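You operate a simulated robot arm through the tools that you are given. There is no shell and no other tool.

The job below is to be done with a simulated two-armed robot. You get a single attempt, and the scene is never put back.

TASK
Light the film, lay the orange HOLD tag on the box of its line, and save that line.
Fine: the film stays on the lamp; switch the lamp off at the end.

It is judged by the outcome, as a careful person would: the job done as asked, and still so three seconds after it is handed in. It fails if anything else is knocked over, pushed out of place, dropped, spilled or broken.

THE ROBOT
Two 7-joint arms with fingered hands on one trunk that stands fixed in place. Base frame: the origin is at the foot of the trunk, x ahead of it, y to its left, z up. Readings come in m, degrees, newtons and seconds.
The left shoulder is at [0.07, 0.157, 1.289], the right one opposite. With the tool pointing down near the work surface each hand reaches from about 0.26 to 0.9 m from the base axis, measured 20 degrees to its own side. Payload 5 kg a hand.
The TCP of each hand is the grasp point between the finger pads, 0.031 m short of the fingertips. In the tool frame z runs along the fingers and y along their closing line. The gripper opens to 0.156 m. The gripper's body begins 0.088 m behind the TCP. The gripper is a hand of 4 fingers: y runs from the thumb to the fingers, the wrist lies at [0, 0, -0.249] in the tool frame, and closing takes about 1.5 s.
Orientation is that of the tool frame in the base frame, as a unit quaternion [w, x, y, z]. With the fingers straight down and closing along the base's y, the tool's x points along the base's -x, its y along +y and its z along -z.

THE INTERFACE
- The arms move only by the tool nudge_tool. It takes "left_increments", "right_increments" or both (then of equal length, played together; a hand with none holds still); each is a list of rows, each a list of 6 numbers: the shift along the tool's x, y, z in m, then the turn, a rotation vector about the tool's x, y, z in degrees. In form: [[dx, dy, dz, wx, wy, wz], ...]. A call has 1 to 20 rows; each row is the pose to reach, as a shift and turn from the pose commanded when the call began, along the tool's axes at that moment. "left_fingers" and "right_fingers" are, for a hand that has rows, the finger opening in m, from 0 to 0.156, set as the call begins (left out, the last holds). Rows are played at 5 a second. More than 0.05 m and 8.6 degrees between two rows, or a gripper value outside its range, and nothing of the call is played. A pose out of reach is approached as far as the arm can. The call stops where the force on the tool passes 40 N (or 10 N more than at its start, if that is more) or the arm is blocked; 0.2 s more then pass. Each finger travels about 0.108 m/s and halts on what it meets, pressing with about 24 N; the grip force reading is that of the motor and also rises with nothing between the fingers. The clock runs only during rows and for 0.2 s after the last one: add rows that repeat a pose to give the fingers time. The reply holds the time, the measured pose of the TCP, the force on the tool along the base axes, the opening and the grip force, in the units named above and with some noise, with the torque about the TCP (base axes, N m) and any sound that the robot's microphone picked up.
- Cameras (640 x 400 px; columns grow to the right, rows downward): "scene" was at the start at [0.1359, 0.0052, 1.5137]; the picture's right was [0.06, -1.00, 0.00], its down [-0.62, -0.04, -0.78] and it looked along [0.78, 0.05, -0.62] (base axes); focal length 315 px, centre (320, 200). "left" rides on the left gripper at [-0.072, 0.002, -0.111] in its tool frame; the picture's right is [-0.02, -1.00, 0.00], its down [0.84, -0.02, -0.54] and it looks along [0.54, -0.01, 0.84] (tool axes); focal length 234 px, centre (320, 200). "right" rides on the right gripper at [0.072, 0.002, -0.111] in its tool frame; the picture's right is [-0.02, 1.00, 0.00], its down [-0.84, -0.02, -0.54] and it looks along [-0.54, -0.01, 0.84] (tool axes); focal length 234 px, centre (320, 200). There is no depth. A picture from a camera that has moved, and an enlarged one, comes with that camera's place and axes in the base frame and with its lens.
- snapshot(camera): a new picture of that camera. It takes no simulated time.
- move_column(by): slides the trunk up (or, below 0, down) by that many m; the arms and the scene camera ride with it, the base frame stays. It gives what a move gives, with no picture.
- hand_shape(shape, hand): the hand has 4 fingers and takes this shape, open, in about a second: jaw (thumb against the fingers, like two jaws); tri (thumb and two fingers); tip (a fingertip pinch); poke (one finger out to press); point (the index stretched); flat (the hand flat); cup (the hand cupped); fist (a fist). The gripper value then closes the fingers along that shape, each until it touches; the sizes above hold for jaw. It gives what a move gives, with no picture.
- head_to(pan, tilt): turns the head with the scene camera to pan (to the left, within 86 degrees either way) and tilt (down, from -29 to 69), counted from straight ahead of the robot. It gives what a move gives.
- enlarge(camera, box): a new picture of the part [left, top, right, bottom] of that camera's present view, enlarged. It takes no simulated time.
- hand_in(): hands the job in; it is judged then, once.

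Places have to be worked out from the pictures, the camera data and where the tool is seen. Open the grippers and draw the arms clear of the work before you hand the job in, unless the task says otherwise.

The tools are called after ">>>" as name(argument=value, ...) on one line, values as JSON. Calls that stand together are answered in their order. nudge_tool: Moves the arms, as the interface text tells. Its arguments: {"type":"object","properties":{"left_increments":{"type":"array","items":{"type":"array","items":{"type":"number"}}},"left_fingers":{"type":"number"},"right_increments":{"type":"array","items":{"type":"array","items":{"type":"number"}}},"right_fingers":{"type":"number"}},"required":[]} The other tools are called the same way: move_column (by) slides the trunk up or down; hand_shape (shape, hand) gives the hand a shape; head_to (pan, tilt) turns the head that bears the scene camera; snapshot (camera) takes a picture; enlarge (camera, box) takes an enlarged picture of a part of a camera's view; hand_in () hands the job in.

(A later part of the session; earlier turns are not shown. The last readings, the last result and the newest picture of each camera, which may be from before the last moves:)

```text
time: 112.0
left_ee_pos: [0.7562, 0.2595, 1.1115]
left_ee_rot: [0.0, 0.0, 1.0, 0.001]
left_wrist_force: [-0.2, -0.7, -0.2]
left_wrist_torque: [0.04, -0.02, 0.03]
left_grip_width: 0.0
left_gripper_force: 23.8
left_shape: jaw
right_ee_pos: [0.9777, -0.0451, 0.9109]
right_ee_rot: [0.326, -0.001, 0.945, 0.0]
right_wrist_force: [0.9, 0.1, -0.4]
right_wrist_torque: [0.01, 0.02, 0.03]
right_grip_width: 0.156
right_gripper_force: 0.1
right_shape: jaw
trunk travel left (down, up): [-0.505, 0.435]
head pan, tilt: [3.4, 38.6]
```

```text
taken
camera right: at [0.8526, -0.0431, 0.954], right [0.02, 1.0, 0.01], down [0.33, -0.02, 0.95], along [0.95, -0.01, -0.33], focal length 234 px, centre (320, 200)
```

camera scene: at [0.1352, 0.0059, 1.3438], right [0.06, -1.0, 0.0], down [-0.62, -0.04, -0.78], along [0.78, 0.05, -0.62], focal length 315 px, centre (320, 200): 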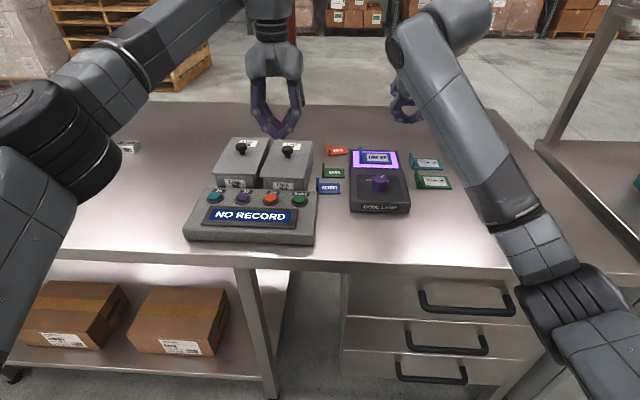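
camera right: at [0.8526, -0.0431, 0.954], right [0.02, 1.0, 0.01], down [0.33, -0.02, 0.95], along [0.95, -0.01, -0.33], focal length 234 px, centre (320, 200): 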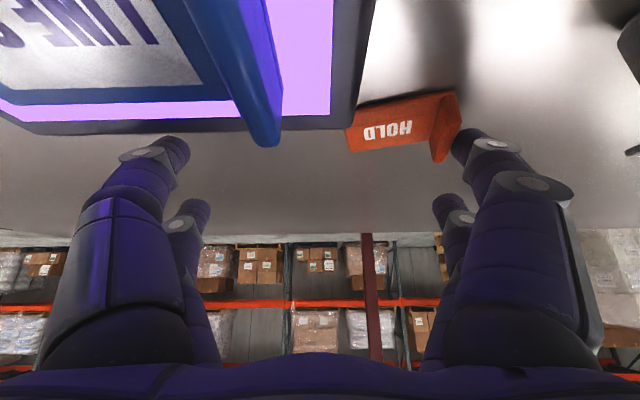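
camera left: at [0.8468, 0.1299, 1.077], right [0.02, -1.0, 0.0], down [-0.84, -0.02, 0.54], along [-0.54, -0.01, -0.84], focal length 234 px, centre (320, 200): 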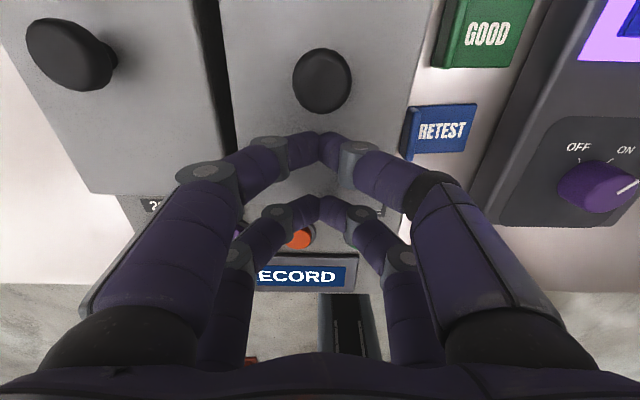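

The tag is moving with the finger, clear of the lamp. Sweeping 14 mm more.

>>> nudge_tool(right_increments=[[0, -0.0035, 0, 0, 0, 0], [0, -0.007, 0, 0, 0, 0], [0, -0.0105, 0, 0, 0, 0], [0, -0.014, 0, 0, 0, 0]])

>>> snapshot(camera="right")

```text
time: 113.0
left_ee_pos: [0.7549, 0.2583, 1.1122]
left_ee_rot: [0.001, 0.0, 1.0, 0.0]
left_wrist_force: [0.3, 0.1, 0.2]
left_wrist_torque: [0.01, 0.01, -0.02]
left_grip_width: 0.0001
left_gripper_force: 23.8
left_shape: jaw
right_ee_pos: [0.9767, -0.0598, 0.911]
right_ee_rot: [0.326, -0.001, 0.945, 0.0]
right_wrist_force: [0.0, -0.2, -0.2]
right_wrist_torque: [0.0, 0.01, 0.01]
right_grip_width: 0.1559
right_gripper_force: 0.1
right_shape: jaw
trunk travel left (down, up): [-0.505, 0.435]
head pan, tilt: [3.4, 38.6]
```

```text
taken
camera right: at [0.8521, -0.0574, 0.9538], right [0.02, 1.0, 0.01], down [0.33, -0.02, 0.95], along [0.95, -0.01, -0.33], focal length 234 px, centre (320, 200)
```

right: 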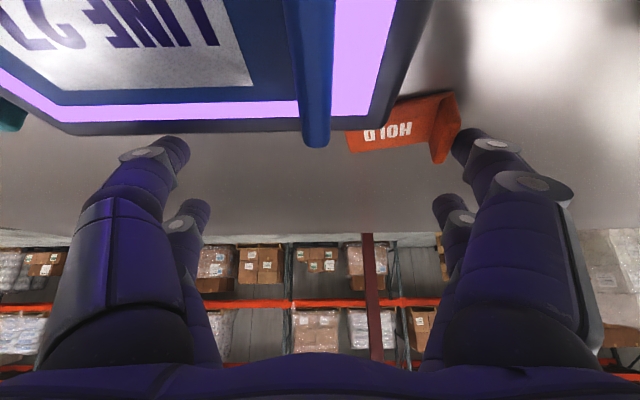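

Going well. One more 9 mm sweep gives the pinch full clearance from the box.

>>> nudge_tool(right_increments=[[0, -0.003, 0, 0, 0, 0], [0, -0.006, 0, 0, 0, 0], [0, -0.009, 0, 0, 0, 0]])

>>> snapshot(camera="right")

```text
time: 113.8
left_ee_pos: [0.756, 0.2585, 1.112]
left_ee_rot: [0.0, -0.001, 1.0, 0.0]
left_wrist_force: [0.0, 0.0, 0.0]
left_wrist_torque: [0.01, 0.01, 0.04]
left_grip_width: 0.0002
left_gripper_force: 24.1
left_shape: jaw
right_ee_pos: [0.9775, -0.0677, 0.9106]
right_ee_rot: [0.325, -0.002, 0.946, 0.001]
right_wrist_force: [-0.3, 0.9, 0.3]
right_wrist_torque: [0.0, 0.02, 0.02]
right_grip_width: 0.156
right_gripper_force: 0.1
right_shape: jaw
trunk travel left (down, up): [-0.505, 0.435]
head pan, tilt: [3.4, 38.6]
```

```text
taken
camera right: at [0.8528, -0.0659, 0.9539], right [0.02, 1.0, 0.01], down [0.33, -0.02, 0.95], along [0.95, -0.01, -0.33], focal length 234 px, centre (320, 200)
```

right: 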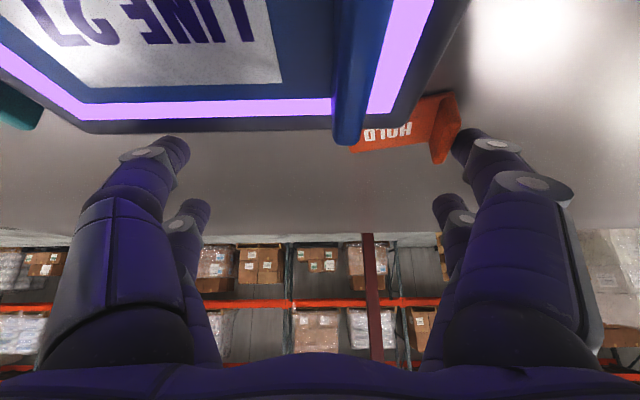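

The tag's tab is now at about y≈0.007. I'll lift the right hand off and bring it back to the right side, upright, for later use at the knob.

>>> nudge_tool(right_increments=[[0, 0.002, 0, 0, 0, 0], [-0.02, 0.002, -0.0256, 0, 0, 0], [-0.04, 0.002, -0.0512, 0, 0, 0], [-0.0616, 0.002, -0.0788, 0, 0, 0], [-0.045, -0.02, -0.115, 0, 6, 0], [-0.027, -0.045, -0.15, 0, 12, 0], [-0.008, -0.07, -0.186, 0, 19, 0], [0.011, -0.096, -0.222, 0, 26, 0], [0.03, -0.123, -0.258, 0, 32, 0], [0.0502, -0.15, -0.2931, 0, 38, 0], [0.0502, -0.15, -0.2931, 0, 38, 0]])

>>> enlarge(camera="scene", box=[200, 110, 420, 250])

>>> enlarge(camera="scene", box=[300, 125, 370, 175])

```text
time: 116.2
left_ee_pos: [0.7575, 0.2617, 1.1097]
left_ee_rot: [0.0, -0.001, 1.0, 0.0]
left_wrist_force: [1.4, -0.2, 0.0]
left_wrist_torque: [-0.05, 0.02, -0.01]
left_grip_width: 0.0
left_gripper_force: 23.9
left_shape: jaw
right_ee_pos: [0.7588, -0.2166, 1.1123]
right_ee_rot: [-0.002, -0.001, 1.0, -0.001]
right_wrist_force: [0.2, 1.7, 0.6]
right_wrist_torque: [-0.04, 0.03, 0.0]
right_grip_width: 0.156
right_gripper_force: 0.0
right_shape: jaw
trunk travel left (down, up): [-0.505, 0.435]
head pan, tilt: [3.4, 38.6]
```

```text
2.86 times, centred on (310, 180) of scene
camera zoom: at [0.1376, 0.0074, 1.3434], right [0.06, -1.0, 0.0], down [-0.62, -0.04, -0.78], along [0.78, 0.05, -0.63], focal length 900 px, centre (349, 257)
```

zoom: 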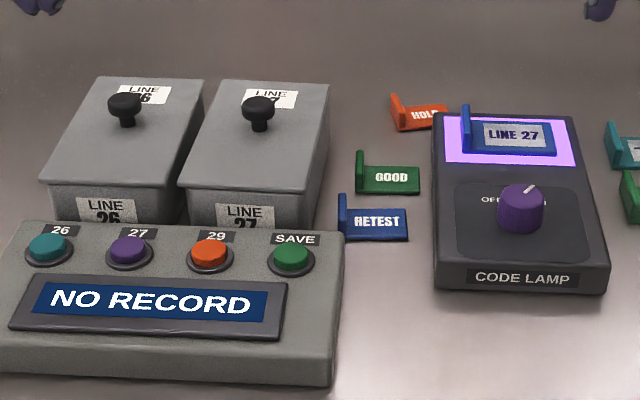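

```text
8.00 times, centred on (335, 150) of scene
camera zoom: at [0.1376, 0.0074, 1.3434], right [0.06, -1.0, 0.0], down [-0.62, -0.04, -0.78], along [0.78, 0.05, -0.63], focal length 2520 px, centre (200, 600)
```

zoom: 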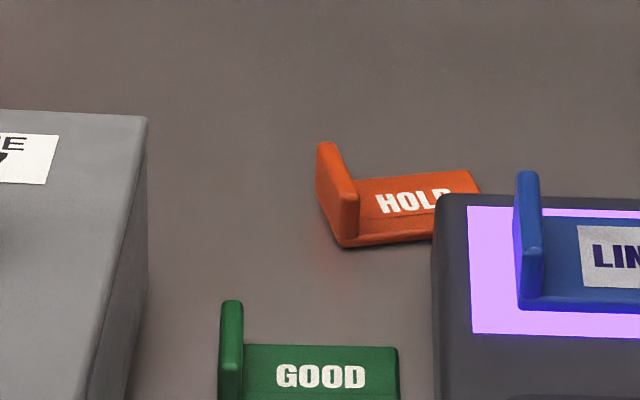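

Tab now runs from about (0.957, −0.001) to (0.994, 0.008). Left hand: tilt forward 45°, fingers to 3.6 cm, via a waypoint over the boxes.

>>> nudge_tool(left_increments=[[-0.008, -0.01, -0.01, 0, -7.5, 0], [-0.015, -0.02, -0.02, 0, -15, 0], [-0.022, -0.03, -0.03, 0, -22.5, 0], [-0.03, -0.04, -0.04, 0, -30, 0], [-0.037, -0.05, -0.04, 0, -37.5, 0], [-0.045, -0.06, -0.04, 0, -45, 0], [-0.045, -0.06, -0.04, 0, -45, 0]], left_fingers=0.036)

>>> nudge_tool(left_increments=[[-0.002, -0.028, 0.03, 0, 0, 0], [-0.005, -0.056, 0.06, 0, 0, 0], [-0.007, -0.085, 0.095, 0, 0, 0], [-0.01, -0.113, 0.13, 0, 0, 0], [-0.012, -0.141, 0.165, 0, 0, 0], [-0.015, -0.17, 0.195, 0, 0, 0], [-0.0177, -0.198, 0.2298, 0, 0, 0], [-0.0177, -0.198, 0.2298, 0, 0, 0]])

>>> snapshot(camera="left")

>>> snapshot(camera="scene")

```text
time: 117.8
left_ee_pos: [0.7999, 0.199, 1.1548]
left_ee_rot: [0.383, 0.0, 0.924, 0.0]
left_wrist_force: [0.6, -0.1, -0.2]
left_wrist_torque: [0.01, 0.01, 0.0]
left_grip_width: 0.0357
left_gripper_force: 0.0
left_shape: jaw
right_ee_pos: [0.7583, -0.2177, 1.1136]
right_ee_rot: [-0.001, -0.001, 1.0, 0.0]
right_wrist_force: [1.0, -0.1, -0.8]
right_wrist_torque: [-0.02, 0.0, 0.03]
right_grip_width: 0.1561
right_gripper_force: 0.1
right_shape: jaw
trunk travel left (down, up): [-0.505, 0.435]
head pan, tilt: [3.4, 38.6]
```

```text
time: 119.6
left_ee_pos: [0.9745, 0.0014, 1.0051]
left_ee_rot: [0.384, -0.001, 0.923, 0.0]
left_wrist_force: [0.3, 0.8, -0.1]
left_wrist_torque: [-0.04, 0.02, -0.03]
left_grip_width: 0.0359
left_gripper_force: 0.1
left_shape: jaw
right_ee_pos: [0.7571, -0.2162, 1.1141]
right_ee_rot: [0.0, -0.001, 1.0, -0.001]
right_wrist_force: [1.3, 0.1, 1.3]
right_wrist_torque: [-0.07, -0.02, -0.01]
right_grip_width: 0.1561
right_gripper_force: 0.1
right_shape: jaw
trunk travel left (down, up): [-0.505, 0.435]
head pan, tilt: [3.4, 38.6]
```

```text
taken
camera left: at [0.9472, 0.0034, 1.1356], right [0.02, -1.0, 0.02], down [-0.98, -0.02, -0.21], along [0.21, -0.01, -0.98], focal length 234 px, centre (320, 200)
```

left: 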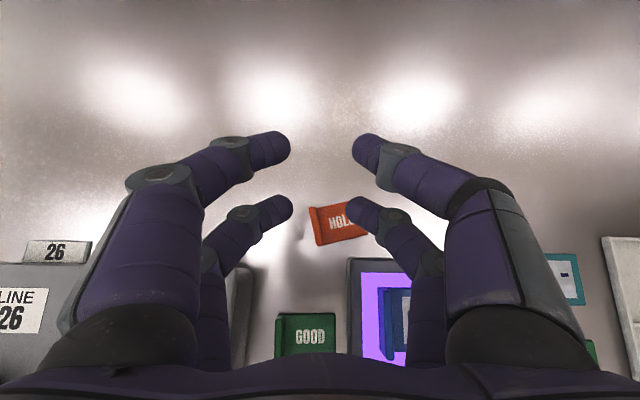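

```text
taken
camera scene: at [0.1353, 0.0074, 1.3438], right [0.06, -1.0, 0.0], down [-0.62, -0.04, -0.78], along [0.78, 0.05, -0.62], focal length 315 px, centre (320, 200)
```

scene: 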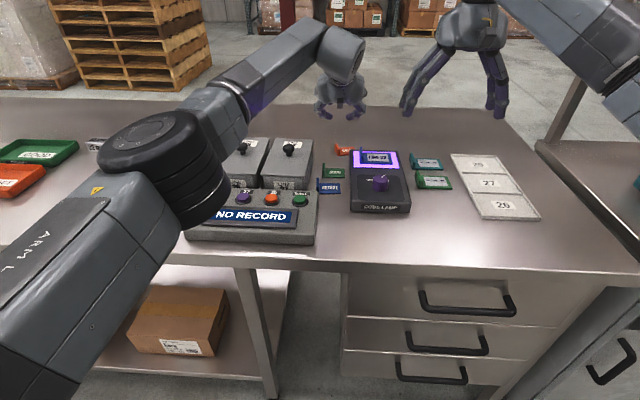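

Left hand is above the tab. Enlarging the top-down view to align.

>>> enlarge(camera="left", box=[220, 150, 420, 290])

```text
2.86 times, centred on (320, 220) of left
camera zoom: at [0.9472, 0.0034, 1.1356], right [0.02, -1.0, 0.02], down [-0.98, -0.02, -0.21], along [0.21, -0.01, -0.98], focal length 669 px, centre (320, 143)
```

zoom: 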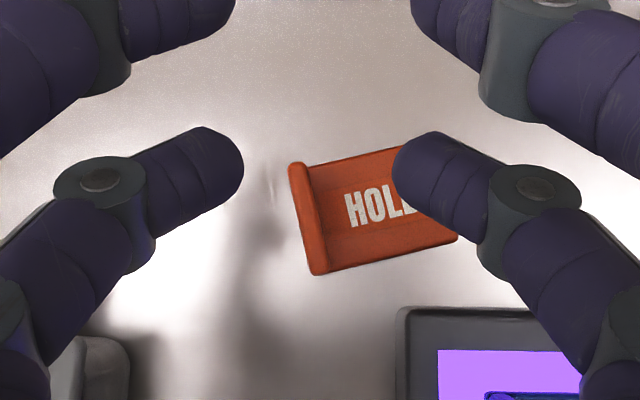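

The tab centre at the tip line is ~2.4 mm to +y. Correcting and descending to z≈0.93.

>>> nudge_tool(left_increments=[[0.0177, 0.001, 0.0177, 0, 0, 0], [0.0354, 0.002, 0.0354, 0, 0, 0], [0.053, 0.0024, 0.053, 0, 0, 0], [0.053, 0.0024, 0.053, 0, 0, 0]])

>>> enlarge(camera="left", box=[220, 150, 420, 290])

>>> enlarge(camera="scene", box=[280, 90, 400, 180])

```text
time: 120.6
left_ee_pos: [0.9754, 0.0032, 0.9312]
left_ee_rot: [0.383, -0.001, 0.924, 0.0]
left_wrist_force: [-0.4, -0.6, -0.4]
left_wrist_torque: [-0.01, 0.0, 0.01]
left_grip_width: 0.036
left_gripper_force: 0.1
left_shape: jaw
right_ee_pos: [0.7573, -0.2189, 1.1138]
right_ee_rot: [0.0, -0.001, 1.0, 0.0]
right_wrist_force: [-0.1, -0.5, 1.1]
right_wrist_torque: [-0.03, 0.01, 0.02]
right_grip_width: 0.1559
right_gripper_force: 0.0
right_shape: jaw
trunk travel left (down, up): [-0.505, 0.435]
head pan, tilt: [3.4, 38.6]
```

```text
2.86 times, centred on (320, 220) of left
camera zoom: at [0.9487, 0.0033, 1.0596], right [0.02, -1.0, 0.02], down [-0.98, -0.02, -0.21], along [0.21, -0.01, -0.98], focal length 669 px, centre (320, 143)
```

zoom: 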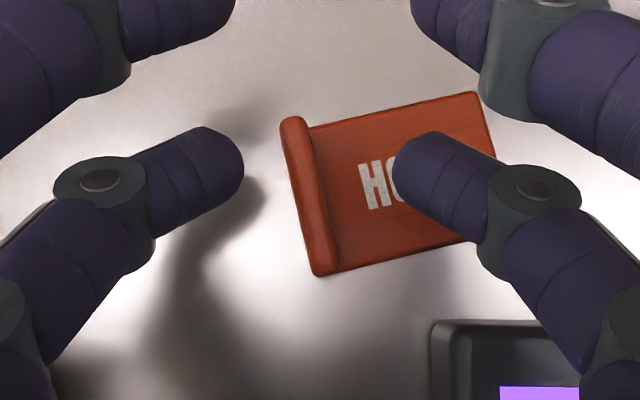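

```text
4.44 times, centred on (340, 135) of scene
camera zoom: at [0.1355, 0.0053, 1.3438], right [0.06, -1.0, 0.0], down [-0.62, -0.04, -0.78], along [0.78, 0.05, -0.62], focal length 1400 px, centre (231, 489)
```

zoom: 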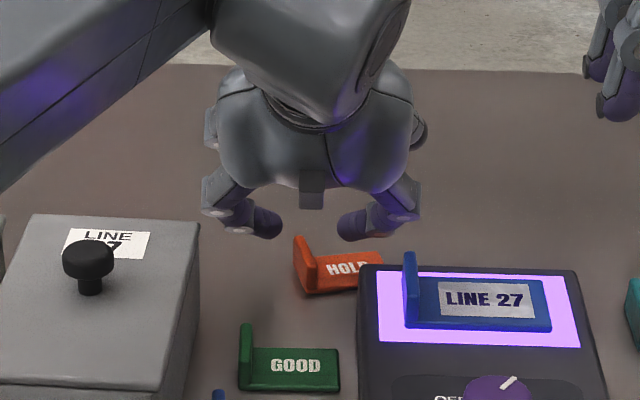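

Good alignment; small +1.5 mm correction and final descent of ~18 mm, watching for plate contact.

>>> nudge_tool(left_increments=[[0.0042, 0.0015, 0.0042, 0, 0, 0], [0.0085, 0.0015, 0.0085, 0, 0, 0], [0.0127, 0.0015, 0.0127, 0, 0, 0], [0.0127, 0.0015, 0.0127, 0, 0, 0]])

>>> enlarge(camera="left", box=[220, 150, 420, 290])

>>> enlarge(camera="scene", box=[290, 105, 370, 165])

```text
time: 121.6
left_ee_pos: [0.9758, 0.0033, 0.9107]
left_ee_rot: [0.383, -0.001, 0.924, 0.001]
left_wrist_force: [0.2, -0.6, -0.4]
left_wrist_torque: [0.0, 0.01, 0.03]
left_grip_width: 0.0358
left_gripper_force: 0.1
left_shape: jaw
right_ee_pos: [0.758, -0.2202, 1.1145]
right_ee_rot: [0.0, -0.001, 1.0, 0.001]
right_wrist_force: [0.1, 0.0, 0.0]
right_wrist_torque: [-0.02, -0.02, -0.01]
right_grip_width: 0.1563
right_gripper_force: 0.2
right_shape: jaw
trunk travel left (down, up): [-0.505, 0.435]
head pan, tilt: [3.4, 38.6]
heard: snap
```

```text
2.86 times, centred on (320, 220) of left
camera zoom: at [0.9488, 0.0039, 1.0417], right [0.02, -1.0, 0.02], down [-0.98, -0.02, -0.21], along [0.21, -0.01, -0.98], focal length 669 px, centre (320, 143)
```

zoom: 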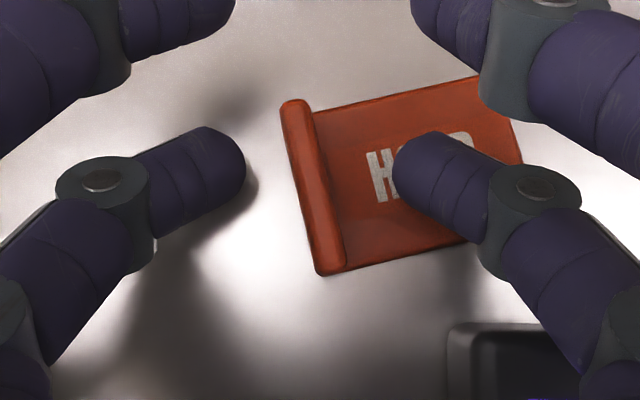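

```text
6.67 times, centred on (330, 135) of scene
camera zoom: at [0.1358, 0.0049, 1.3437], right [0.06, -1.0, 0.0], down [-0.62, -0.04, -0.78], along [0.78, 0.05, -0.62], focal length 2100 px, centre (253, 633)
```

zoom: 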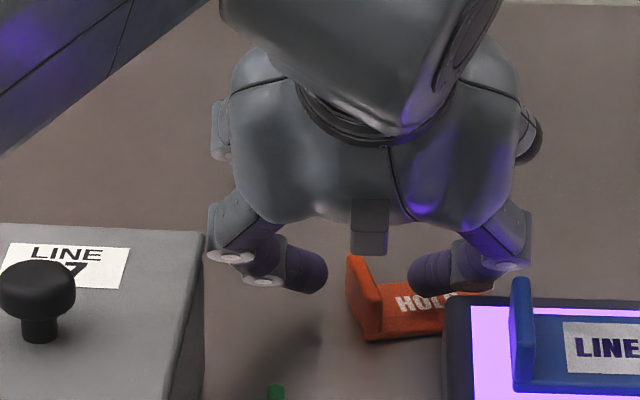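

No contact force, and the box corner is unchanged. Closing the fingers on the tab.

>>> nudge_tool(left_increments=[[0, 0, 0, 0, 0, 0], [0, 0, 0, 0, 0, 0], [0, 0, 0, 0, 0, 0], [0, 0, 0, 0, 0, 0], [0, 0, 0, 0, 0, 0]], left_fingers=0.0)

>>> enlarge(camera="left", box=[220, 150, 420, 290])

>>> enlarge(camera="scene", box=[290, 105, 370, 165])

```text
time: 122.8
left_ee_pos: [0.9767, 0.0036, 0.9138]
left_ee_rot: [0.383, 0.0, 0.924, -0.001]
left_wrist_force: [0.6, 0.7, -0.3]
left_wrist_torque: [0.03, -0.04, -0.04]
left_grip_width: 0.0
left_gripper_force: 24.7
left_shape: jaw
right_ee_pos: [0.758, -0.2195, 1.1141]
right_ee_rot: [-0.001, 0.0, 1.0, 0.0]
right_wrist_force: [-0.1, 0.6, 0.1]
right_wrist_torque: [0.04, -0.02, 0.01]
right_grip_width: 0.1561
right_gripper_force: 0.1
right_shape: jaw
trunk travel left (down, up): [-0.505, 0.435]
head pan, tilt: [3.4, 38.6]
heard: snap
```

```text
2.86 times, centred on (320, 220) of left
camera zoom: at [0.9489, 0.0039, 1.0418], right [0.02, -1.0, 0.02], down [-0.98, -0.02, -0.21], along [0.21, -0.01, -0.98], focal length 669 px, centre (320, 143)
```

zoom: 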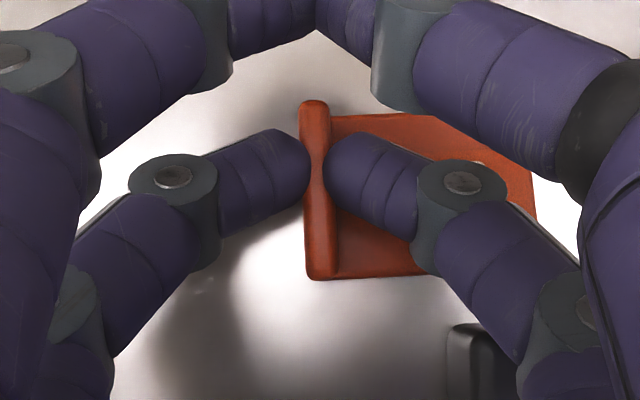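

```text
6.67 times, centred on (330, 135) of scene
camera zoom: at [0.136, 0.005, 1.3437], right [0.06, -1.0, 0.0], down [-0.62, -0.04, -0.78], along [0.78, 0.05, -0.62], focal length 2100 px, centre (253, 633)
```

zoom: 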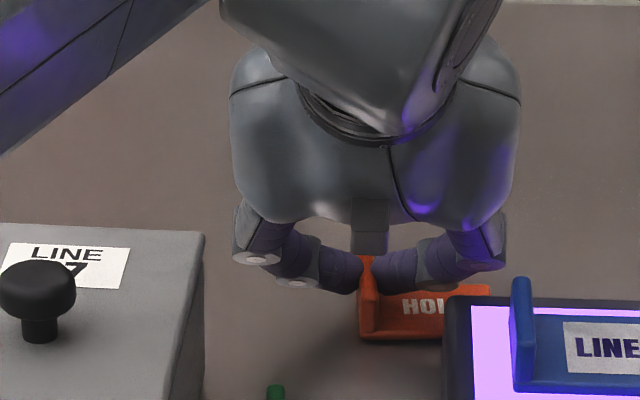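

The tab is gripped and the tag squared itself to the hand. Lifting 3 cm and checking it stays.

>>> nudge_tool(left_increments=[[-0.0035, 0, -0.0035, 0, 0, 0], [-0.0071, 0, -0.0071, 0, 0, 0], [-0.0141, 0, -0.0141, 0, 0, 0], [-0.0212, 0, -0.0212, 0, 0, 0], [-0.0212, 0, -0.0212, 0, 0, 0]])

>>> enlarge(camera="left", box=[200, 140, 440, 300])

>>> enlarge(camera="scene", box=[280, 85, 380, 165])

```text
time: 124.0
left_ee_pos: [0.9761, 0.0043, 0.9429]
left_ee_rot: [0.383, 0.0, 0.924, 0.0]
left_wrist_force: [-1.0, 0.9, -0.6]
left_wrist_torque: [0.01, 0.01, 0.03]
left_grip_width: 0.0
left_gripper_force: 24.1
left_shape: jaw
right_ee_pos: [0.758, -0.2195, 1.1138]
right_ee_rot: [-0.001, 0.0, 1.0, 0.0]
right_wrist_force: [0.5, 0.0, 0.5]
right_wrist_torque: [0.03, -0.02, 0.04]
right_grip_width: 0.1559
right_gripper_force: 0.1
right_shape: jaw
trunk travel left (down, up): [-0.505, 0.435]
head pan, tilt: [3.4, 38.6]
```

```text
2.50 times, centred on (320, 220) of left
camera zoom: at [0.948, 0.0042, 1.0728], right [0.02, -1.0, 0.02], down [-0.98, -0.02, -0.21], along [0.21, -0.01, -0.98], focal length 585 px, centre (320, 150)
```

zoom: 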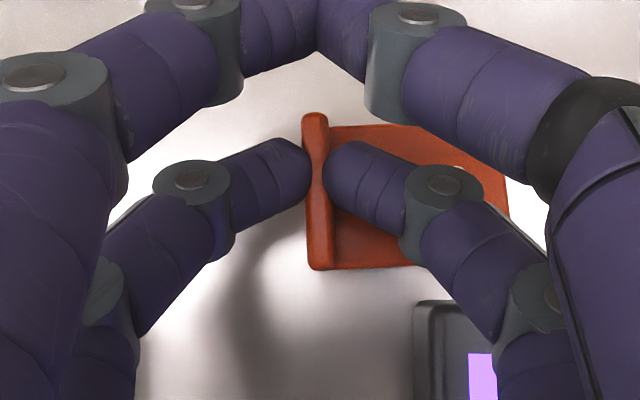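

```text
5.00 times, centred on (330, 125) of scene
camera zoom: at [0.1361, 0.0051, 1.3437], right [0.06, -1.0, 0.0], down [-0.62, -0.04, -0.78], along [0.78, 0.05, -0.62], focal length 1575 px, centre (270, 575)
```

zoom: 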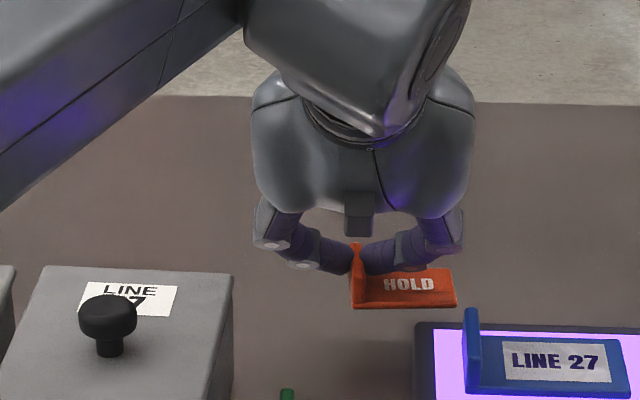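

The tag hangs level and secure. I'll raise it clear of everything and carry it over the near half of the LINE 27 lid, towards TCP ≈ (0.785, 0.151, 1.03).

>>> nudge_tool(left_increments=[[-0.0318, 0, -0.0318, 0, 0, 0], [-0.0636, 0, -0.0636, 0, 0, 0], [-0.0411, 0.0244, -0.0861, 0, 0, 0], [-0.0186, 0.0488, -0.1086, 0, 0, 0], [0.0039, 0.0733, -0.1311, 0, 0, 0], [0.0264, 0.0977, -0.1536, 0, 0, 0], [0.0489, 0.1221, -0.1761, 0, 0, 0], [0.0714, 0.1465, -0.1986, 0, 0, 0], [0.0714, 0.1465, -0.1986, 0, 0, 0]])

>>> snapshot(camera="left")

>>> enlarge(camera="scene", box=[190, 90, 370, 220])

```text
time: 126.0
left_ee_pos: [0.7853, 0.1498, 1.0306]
left_ee_rot: [0.382, 0.001, 0.924, 0.001]
left_wrist_force: [0.0, -1.0, -0.4]
left_wrist_torque: [0.0, -0.01, 0.03]
left_grip_width: 0.0
left_gripper_force: 23.8
left_shape: jaw
right_ee_pos: [0.7585, -0.219, 1.1129]
right_ee_rot: [0.001, -0.001, 1.0, 0.001]
right_wrist_force: [0.2, -0.2, -0.8]
right_wrist_torque: [0.03, -0.01, 0.02]
right_grip_width: 0.1559
right_gripper_force: 0.1
right_shape: jaw
trunk travel left (down, up): [-0.505, 0.435]
head pan, tilt: [3.4, 38.6]
```

```text
taken
camera left: at [0.7579, 0.1501, 1.1611], right [0.02, -1.0, 0.02], down [-0.98, -0.02, -0.21], along [0.21, -0.01, -0.98], focal length 234 px, centre (320, 200)
```

left: 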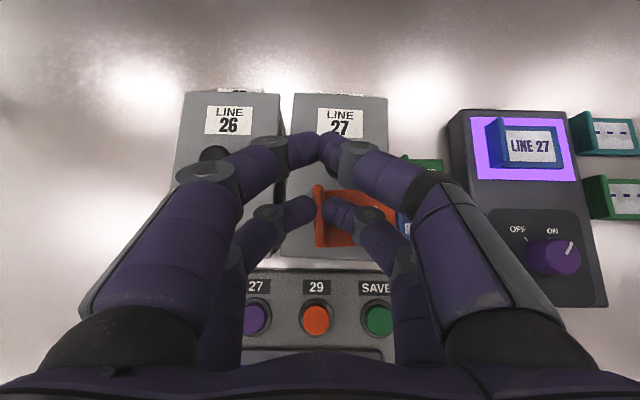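

```text
3.08 times, centred on (280, 155) of scene
camera zoom: at [0.1366, 0.0039, 1.3436], right [0.06, -1.0, 0.0], down [-0.62, -0.04, -0.78], along [0.78, 0.05, -0.62], focal length 969 px, centre (443, 338)
```

zoom: 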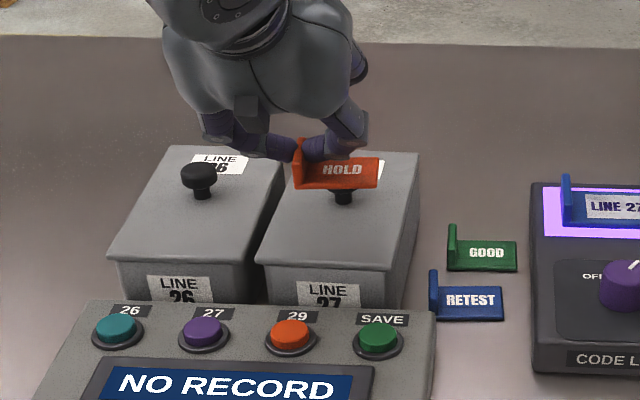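

The tag is over the near half of the LINE 27 lid (tag centre ≈ (0.783, 0.123); lid spans x 0.752–0.935, y 0.075–0.181). Descending 5 cm, then in small steps to contact.

>>> nudge_tool(left_increments=[[0.0118, 0, 0.0118, 0, 0, 0], [0.0236, 0, 0.0236, 0, 0, 0], [0.0325, 0, 0.0325, 0, 0, 0], [0.0354, 0, 0.0354, 0, 0, 0], [0.0354, 0, 0.0354, 0, 0, 0]])

>>> snapshot(camera="left")

>>> enlarge(camera="scene", box=[210, 110, 350, 210])

```text
time: 127.2
left_ee_pos: [0.7849, 0.1507, 0.983]
left_ee_rot: [0.382, 0.0, 0.924, 0.0]
left_wrist_force: [0.2, 0.8, -0.7]
left_wrist_torque: [-0.02, 0.02, -0.01]
left_grip_width: 0.0
left_gripper_force: 24.0
left_shape: jaw
right_ee_pos: [0.7585, -0.2196, 1.113]
right_ee_rot: [0.0, -0.001, 1.0, 0.0]
right_wrist_force: [0.1, 0.1, 0.1]
right_wrist_torque: [0.01, -0.03, 0.04]
right_grip_width: 0.1558
right_gripper_force: 0.0
right_shape: jaw
trunk travel left (down, up): [-0.505, 0.435]
head pan, tilt: [3.4, 38.6]
```

```text
taken
camera left: at [0.7575, 0.1513, 1.1129], right [0.02, -1.0, 0.02], down [-0.98, -0.02, -0.21], along [0.21, -0.01, -0.98], focal length 234 px, centre (320, 200)
```

left: 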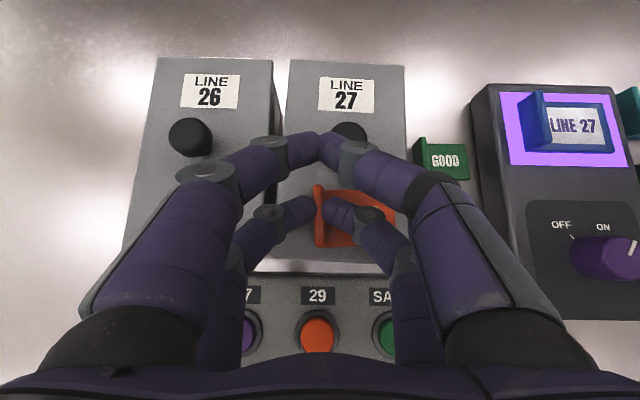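

```text
4.00 times, centred on (280, 160) of scene
camera zoom: at [0.1358, 0.0052, 1.3437], right [0.06, -1.0, 0.0], down [-0.62, -0.04, -0.78], along [0.78, 0.05, -0.62], focal length 1260 px, centre (480, 360)
```

zoom: 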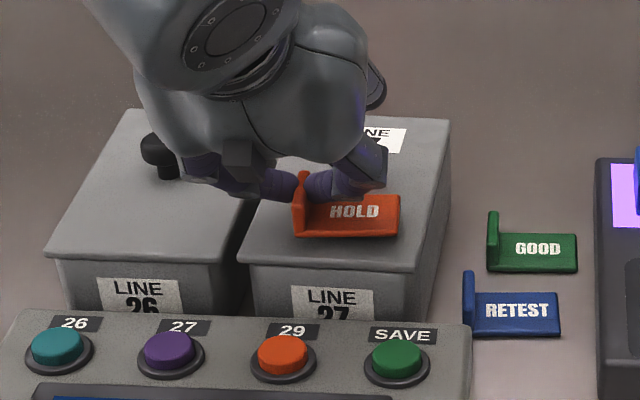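

Nearly there. Descending another 9 mm.

>>> nudge_tool(left_increments=[[0.0021, 0, 0.0021, 0, 0, 0], [0.0042, 0, 0.0042, 0, 0, 0], [0.0064, 0, 0.0064, 0, 0, 0], [0.0064, 0, 0.0064, 0, 0, 0]])

>>> enlarge(camera="scene", box=[240, 120, 330, 190])

```text
time: 128.2
left_ee_pos: [0.786, 0.151, 0.9749]
left_ee_rot: [0.383, 0.0, 0.924, 0.0]
left_wrist_force: [-0.5, -0.1, 5.0]
left_wrist_torque: [0.05, 0.0, 0.0]
left_grip_width: 0.0
left_gripper_force: 23.9
left_shape: jaw
right_ee_pos: [0.7578, -0.2192, 1.1133]
right_ee_rot: [0.0, -0.001, 1.0, 0.0]
right_wrist_force: [-0.7, 0.1, -0.6]
right_wrist_torque: [-0.02, -0.02, -0.01]
right_grip_width: 0.1556
right_gripper_force: 0.1
right_shape: jaw
trunk travel left (down, up): [-0.505, 0.435]
head pan, tilt: [3.4, 38.6]
```

```text
5.71 times, centred on (285, 155) of scene
camera zoom: at [0.1353, 0.005, 1.3438], right [0.06, -1.0, 0.0], down [-0.62, -0.04, -0.78], along [0.78, 0.05, -0.62], focal length 1800 px, centre (520, 457)
```

zoom: 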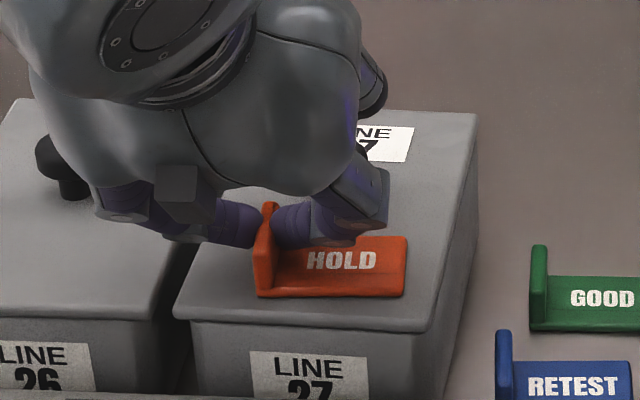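

The tag rests on the lid (5 N contact). I ease up 1 mm, open the fingers to 4 cm, and look.

>>> nudge_tool(left_increments=[[-0.0009, 0, -0.0009, 0, 0, 0], [-0.0009, 0, -0.0009, 0, 0, 0], [-0.0009, 0, -0.0009, 0, 0, 0], [-0.0009, 0, -0.0009, 0, 0, 0]], left_fingers=0.04)

>>> enlarge(camera="scene", box=[240, 120, 330, 190])

>>> enlarge(camera="left", box=[200, 130, 440, 290])

```text
time: 129.2
left_ee_pos: [0.7855, 0.1514, 0.975]
left_ee_rot: [0.382, 0.0, 0.924, 0.0]
left_wrist_force: [0.7, 0.1, 0.5]
left_wrist_torque: [0.0, -0.02, -0.01]
left_grip_width: 0.0398
left_gripper_force: 0.2
left_shape: jaw
right_ee_pos: [0.7575, -0.2205, 1.1133]
right_ee_rot: [0.0, -0.001, 1.0, 0.001]
right_wrist_force: [0.3, -0.3, 0.3]
right_wrist_torque: [0.01, -0.01, -0.02]
right_grip_width: 0.1559
right_gripper_force: 0.1
right_shape: jaw
trunk travel left (down, up): [-0.505, 0.435]
head pan, tilt: [3.4, 38.6]
```

```text
5.71 times, centred on (285, 155) of scene
camera zoom: at [0.1359, 0.0052, 1.3437], right [0.06, -1.0, 0.0], down [-0.62, -0.04, -0.78], along [0.78, 0.05, -0.62], focal length 1800 px, centre (520, 457)
```

zoom: 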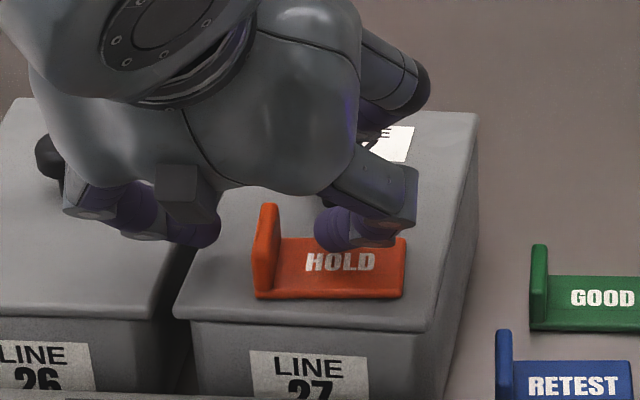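

```text
2.50 times, centred on (320, 210) of left
camera zoom: at [0.7576, 0.1513, 1.105], right [0.02, -1.0, 0.02], down [-0.98, -0.02, -0.21], along [0.21, -0.01, -0.98], focal length 585 px, centre (320, 175)
```

zoom: 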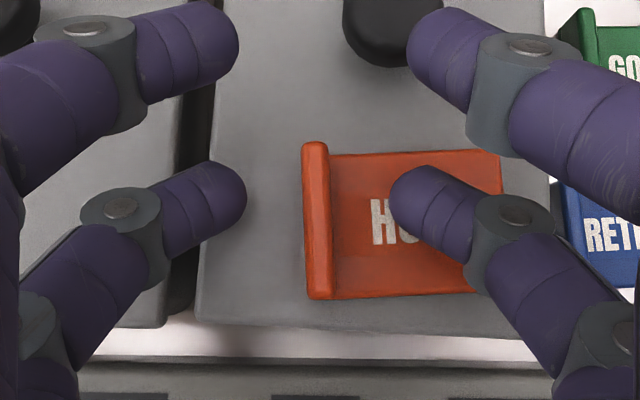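

The HOLD tag lies flat on the LINE 27 lid, released. I lift the left hand straight up and back.

>>> nudge_tool(left_increments=[[-0.0071, 0, -0.0071, 0, 0, 0], [-0.0212, 0, -0.0212, 0, 0, 0], [-0.0424, 0, -0.0424, 0, 0, 0], [-0.0636, 0, -0.0636, 0, 0, 0], [-0.0848, 0, -0.0848, 0, 0, 0], [-0.0848, 0, -0.0848, 0, 0, 0]])

>>> snapshot(camera="left")

>>> enlarge(camera="scene", box=[190, 110, 370, 250])

```text
time: 130.6
left_ee_pos: [0.7849, 0.1528, 1.0934]
left_ee_rot: [0.383, 0.0, 0.924, 0.0]
left_wrist_force: [-0.1, -0.1, -0.2]
left_wrist_torque: [0.02, 0.0, 0.01]
left_grip_width: 0.0397
left_gripper_force: 0.1
left_shape: jaw
right_ee_pos: [0.7581, -0.2193, 1.1141]
right_ee_rot: [-0.001, 0.0, 1.0, 0.0]
right_wrist_force: [-0.2, -0.1, 0.6]
right_wrist_torque: [-0.03, 0.03, 0.0]
right_grip_width: 0.1561
right_gripper_force: 0.0
right_shape: jaw
trunk travel left (down, up): [-0.505, 0.435]
head pan, tilt: [3.4, 38.6]
```

```text
taken
camera left: at [0.7572, 0.1525, 1.2241], right [0.02, -1.0, 0.02], down [-0.98, -0.02, -0.21], along [0.21, -0.01, -0.98], focal length 234 px, centre (320, 200)
```

left: 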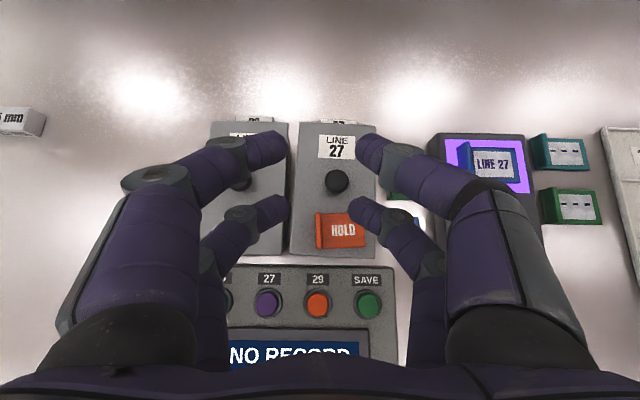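

```text
2.86 times, centred on (280, 180) of scene
camera zoom: at [0.1362, 0.0055, 1.3437], right [0.06, -1.0, 0.0], down [-0.62, -0.04, -0.78], along [0.78, 0.05, -0.62], focal length 900 px, centre (434, 257)
```

zoom: 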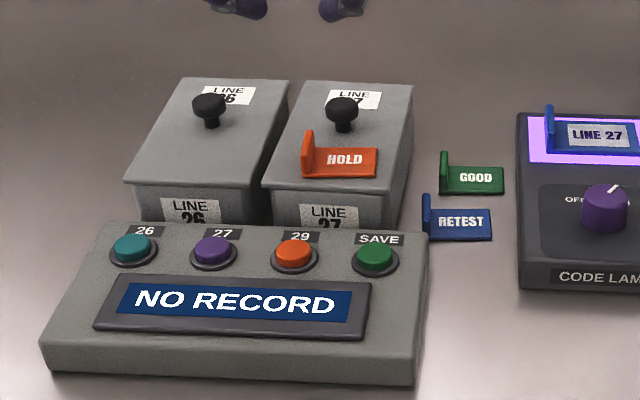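

The tag lies properly on the LINE 27 box. Next the buttons: 27 at about (0.691, 0.214, 0.902) and SAVE at (0.691, 0.085, 0.902). I'll close the left hand and tilt it 20° backward so its far finger pair is the lowest point, hovering above button 27.

>>> nudge_tool(left_increments=[[0.014, 0.007, -0.003, 0, 8, 0], [0.028, 0.014, -0.006, 0, 16, 0], [0.043, 0.021, -0.009, 0, 24, 0], [0.057, 0.028, -0.012, 0, 32, 0], [0.071, 0.035, -0.015, 0, 40, 0], [0.086, 0.042, -0.018, 0, 48, 0], [0.1, 0.049, -0.021, 0, 56, 0], [0.115, 0.055, -0.023, 0, 60, 0], [0.1287, 0.0613, -0.0255, 0, 65, 0], [0.1287, 0.0613, -0.0255, 0, 65, 0]], left_fingers=0.0)

>>> snapshot(camera="left")

>>> snapshot(camera="scene")

```text
time: 132.8
left_ee_pos: [0.6747, 0.2131, 1.0214]
left_ee_rot: [-0.172, 0.001, 0.985, 0.001]
left_wrist_force: [-0.4, 0.1, -0.6]
left_wrist_torque: [-0.04, 0.0, 0.01]
left_grip_width: 0.0
left_gripper_force: 24.0
left_shape: jaw
right_ee_pos: [0.7569, -0.2194, 1.1135]
right_ee_rot: [0.0, -0.001, 1.0, 0.0]
right_wrist_force: [0.7, 0.1, -0.1]
right_wrist_torque: [0.01, 0.02, -0.01]
right_grip_width: 0.156
right_gripper_force: 0.1
right_shape: jaw
trunk travel left (down, up): [-0.505, 0.435]
head pan, tilt: [3.4, 38.6]
```

```text
taken
camera left: at [0.7809, 0.2126, 1.1022], right [0.02, -1.0, -0.01], down [-0.6, -0.02, 0.8], along [-0.8, -0.01, -0.6], focal length 234 px, centre (320, 200)
```

left: 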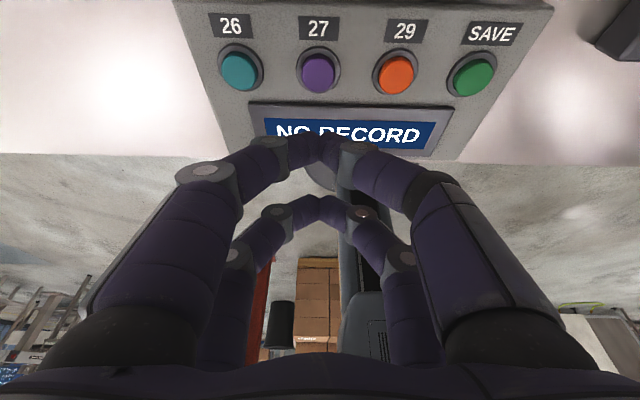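

```text
taken
camera scene: at [0.1356, 0.0052, 1.3437], right [0.06, -1.0, 0.0], down [-0.62, -0.04, -0.78], along [0.78, 0.05, -0.62], focal length 315 px, centre (320, 200)
```

scene: 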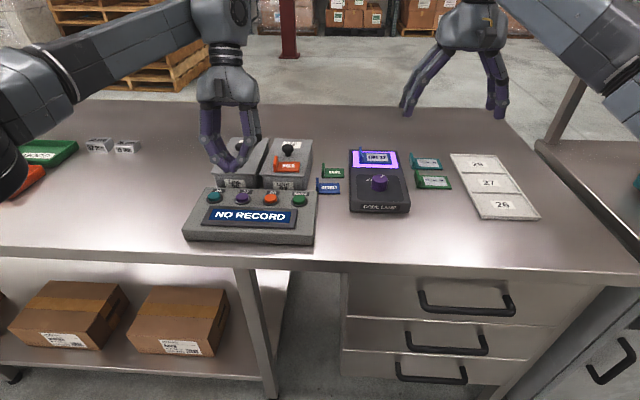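

Aligned over button 27. Descending to about 1 cm above it.

>>> nudge_tool(left_increments=[[-0.0075, 0.0003, 0.0207, 0, 0, 0], [-0.015, 0.0006, 0.0413, 0, 0, 0], [-0.0226, 0.001, 0.062, 0, 0, 0], [-0.0226, 0.001, 0.062, 0, 0, 0]])

>>> enlarge(camera="left", box=[220, 40, 440, 220])

>>> enlarge(camera="scene", box=[180, 110, 330, 250])

```text
time: 133.8
left_ee_pos: [0.6763, 0.2131, 0.9571]
left_ee_rot: [-0.173, 0.0, 0.985, -0.001]
left_wrist_force: [-0.1, 0.2, -0.1]
left_wrist_torque: [0.03, 0.0, -0.02]
left_grip_width: 0.0
left_gripper_force: 24.1
left_shape: jaw
right_ee_pos: [0.7588, -0.2183, 1.1146]
right_ee_rot: [-0.001, 0.0, 1.0, 0.0]
right_wrist_force: [0.7, 0.1, 0.0]
right_wrist_torque: [-0.02, -0.03, 0.0]
right_grip_width: 0.1559
right_gripper_force: 0.1
right_shape: jaw
trunk travel left (down, up): [-0.505, 0.435]
head pan, tilt: [3.4, 38.6]
```

```text
2.22 times, centred on (330, 130) of left
camera zoom: at [0.7814, 0.2132, 1.0357], right [0.02, -1.0, -0.01], down [-0.6, -0.02, 0.8], along [-0.8, -0.01, -0.6], focal length 520 px, centre (298, 356)
```

zoom: 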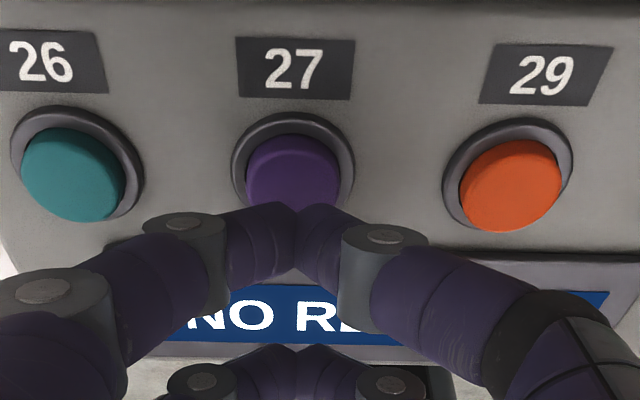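

```text
2.86 times, centred on (255, 180) of scene
camera zoom: at [0.1355, 0.005, 1.3438], right [0.06, -1.0, 0.0], down [-0.62, -0.04, -0.78], along [0.78, 0.05, -0.62], focal length 900 px, centre (506, 257)
```

zoom: 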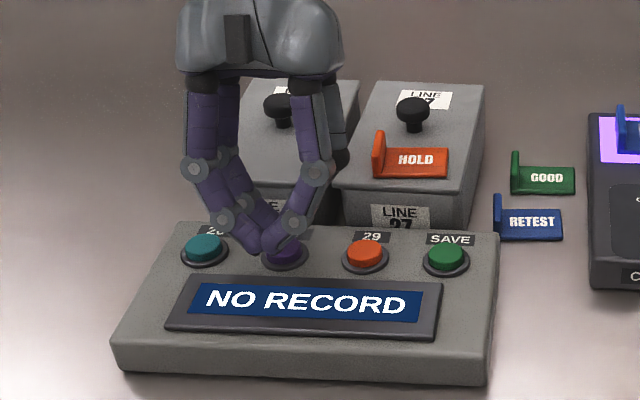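

Directly above button 27. Descending 12 mm, then pressing in 2 mm steps.

>>> nudge_tool(left_increments=[[-0.0021, 0, 0.0056, 0, 0, 0], [-0.0041, 0, 0.0113, 0, 0, 0], [-0.0041, 0, 0.0113, 0, 0, 0]])

>>> nudge_tool(left_increments=[[-0.0007, 0, 0.0019, 0, 0, 0], [-0.0014, 0, 0.0038, 0, 0, 0]])

>>> enlarge(camera="scene", box=[180, 110, 330, 250])

```text
time: 134.6
left_ee_pos: [0.6762, 0.2147, 0.9446]
left_ee_rot: [-0.174, 0.0, 0.985, 0.0]
left_wrist_force: [-0.1, 0.9, 1.3]
left_wrist_torque: [-0.01, -0.03, -0.01]
left_grip_width: 0.0
left_gripper_force: 23.9
left_shape: jaw
right_ee_pos: [0.7576, -0.2193, 1.114]
right_ee_rot: [0.0, -0.001, 1.0, 0.0]
right_wrist_force: [-0.2, -0.1, -0.7]
right_wrist_torque: [-0.01, -0.02, 0.02]
right_grip_width: 0.1559
right_gripper_force: 0.0
right_shape: jaw
trunk travel left (down, up): [-0.505, 0.435]
head pan, tilt: [3.4, 38.6]
heard: click
```

```text
time: 135.2
left_ee_pos: [0.6765, 0.2131, 0.9404]
left_ee_rot: [-0.173, -0.001, 0.985, 0.0]
left_wrist_force: [-0.7, 2.3, 8.6]
left_wrist_torque: [0.1, -0.18, 0.02]
left_grip_width: 0.0
left_gripper_force: 24.3
left_shape: jaw
right_ee_pos: [0.757, -0.219, 1.1144]
right_ee_rot: [0.001, -0.001, 1.0, 0.0]
right_wrist_force: [0.6, -0.4, 0.4]
right_wrist_torque: [0.0, 0.0, 0.0]
right_grip_width: 0.1559
right_gripper_force: 0.0
right_shape: jaw
trunk travel left (down, up): [-0.505, 0.435]
head pan, tilt: [3.4, 38.6]
```

```text
2.86 times, centred on (255, 180) of scene
camera zoom: at [0.1349, 0.0051, 1.344], right [0.06, -1.0, 0.0], down [-0.62, -0.04, -0.78], along [0.78, 0.05, -0.62], focal length 900 px, centre (506, 257)
```

zoom: 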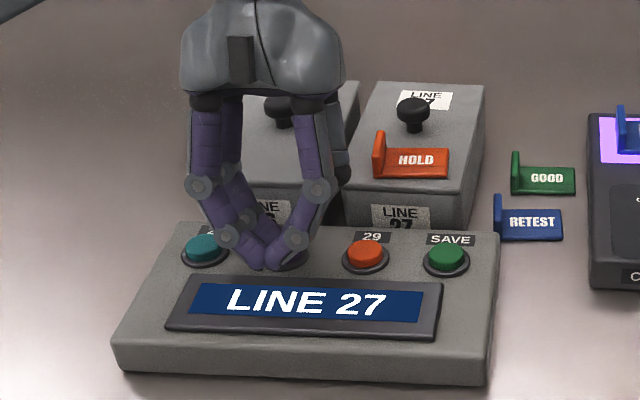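

A click and the display shows LINE 27. Lifting and moving to SAVE (y ≈ 0.085).

>>> nudge_tool(left_increments=[[0.0068, 0, -0.0188, 0, 0, 0], [0.0137, 0, -0.0376, 0, 0, 0], [0.0205, 0, -0.0564, 0, 0, 0], [0.0205, -0.043, -0.0564, 0, 0, 0], [0.0205, -0.086, -0.0564, 0, 0, 0], [0.0205, -0.129, -0.0564, 0, 0, 0], [0.0205, -0.129, -0.0564, 0, 0, 0]])

>>> enlarge(camera="left", box=[200, 20, 440, 220])

>>> enlarge(camera="scene", box=[180, 110, 330, 250])

```text
time: 136.8
left_ee_pos: [0.6785, 0.0867, 1.0009]
left_ee_rot: [-0.173, 0.0, 0.985, 0.0]
left_wrist_force: [-0.9, 0.2, -0.4]
left_wrist_torque: [-0.03, 0.0, 0.02]
left_grip_width: 0.0002
left_gripper_force: 23.6
left_shape: jaw
right_ee_pos: [0.7577, -0.2165, 1.1141]
right_ee_rot: [0.0, -0.001, 1.0, -0.002]
right_wrist_force: [-0.1, 0.1, -0.5]
right_wrist_torque: [-0.03, 0.01, -0.02]
right_grip_width: 0.156
right_gripper_force: 0.1
right_shape: jaw
trunk travel left (down, up): [-0.505, 0.435]
head pan, tilt: [3.4, 38.6]
```

```text
2.00 times, centred on (320, 120) of left
camera zoom: at [0.7841, 0.0872, 1.0807], right [0.02, -1.0, -0.01], down [-0.6, -0.02, 0.8], along [-0.8, -0.01, -0.6], focal length 468 px, centre (320, 360)
```

zoom: 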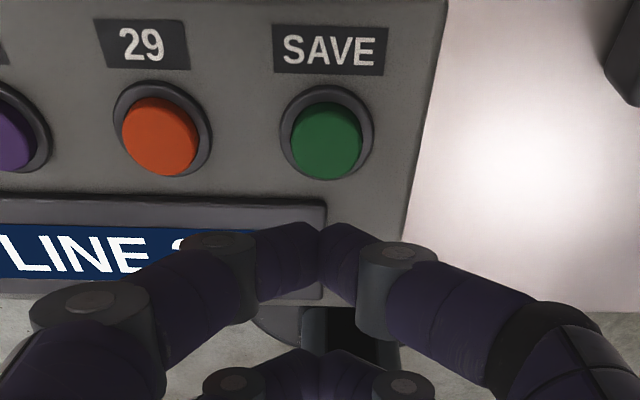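

```text
2.86 times, centred on (255, 180) of scene
camera zoom: at [0.1359, 0.0064, 1.3437], right [0.06, -1.0, 0.0], down [-0.62, -0.04, -0.78], along [0.78, 0.05, -0.62], focal length 900 px, centre (506, 257)
```

zoom: 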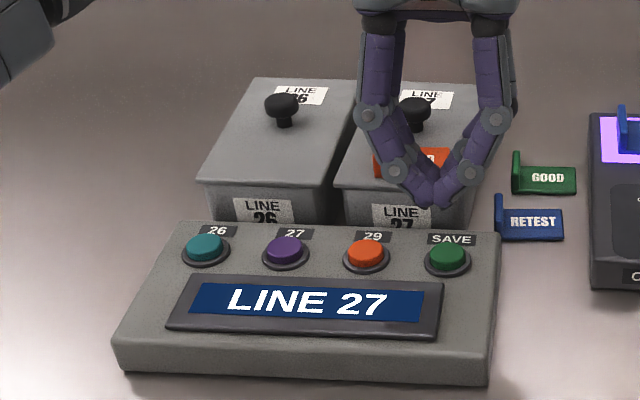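

Above SAVE. Descending in stages and pressing.

>>> nudge_tool(left_increments=[[-0.0051, -0.0005, 0.0141, 0, 0, 0], [-0.0103, -0.001, 0.0282, 0, 0, 0], [-0.0154, -0.001, 0.0423, 0, 0, 0], [-0.0154, -0.001, 0.0423, 0, 0, 0]])

>>> enlarge(camera="left", box=[200, 20, 440, 220])

```text
time: 137.8
left_ee_pos: [0.6753, 0.0838, 0.9553]
left_ee_rot: [-0.174, 0.0, 0.985, 0.0]
left_wrist_force: [0.5, -0.4, -0.6]
left_wrist_torque: [-0.01, 0.0, 0.01]
left_grip_width: 0.0
left_gripper_force: 23.8
left_shape: jaw
right_ee_pos: [0.7575, -0.2192, 1.1134]
right_ee_rot: [0.0, -0.001, 1.0, 0.0]
right_wrist_force: [-0.4, -0.1, -0.6]
right_wrist_torque: [-0.01, 0.0, 0.01]
right_grip_width: 0.1559
right_gripper_force: 0.0
right_shape: jaw
trunk travel left (down, up): [-0.505, 0.435]
head pan, tilt: [3.4, 38.6]
```

```text
2.00 times, centred on (320, 120) of left
camera zoom: at [0.7822, 0.0843, 1.0353], right [0.02, -1.0, -0.01], down [-0.6, -0.02, 0.8], along [-0.8, -0.01, -0.6], focal length 468 px, centre (320, 360)
```

zoom: 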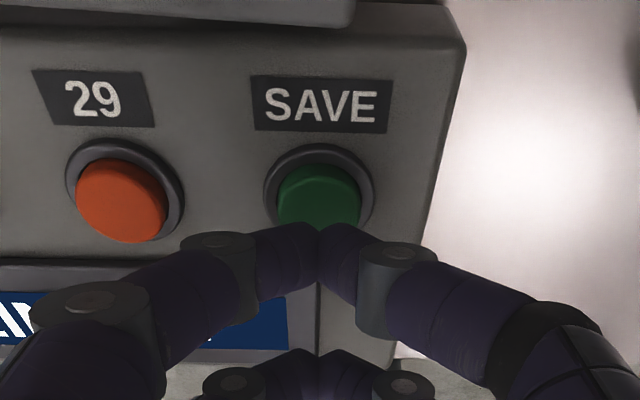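

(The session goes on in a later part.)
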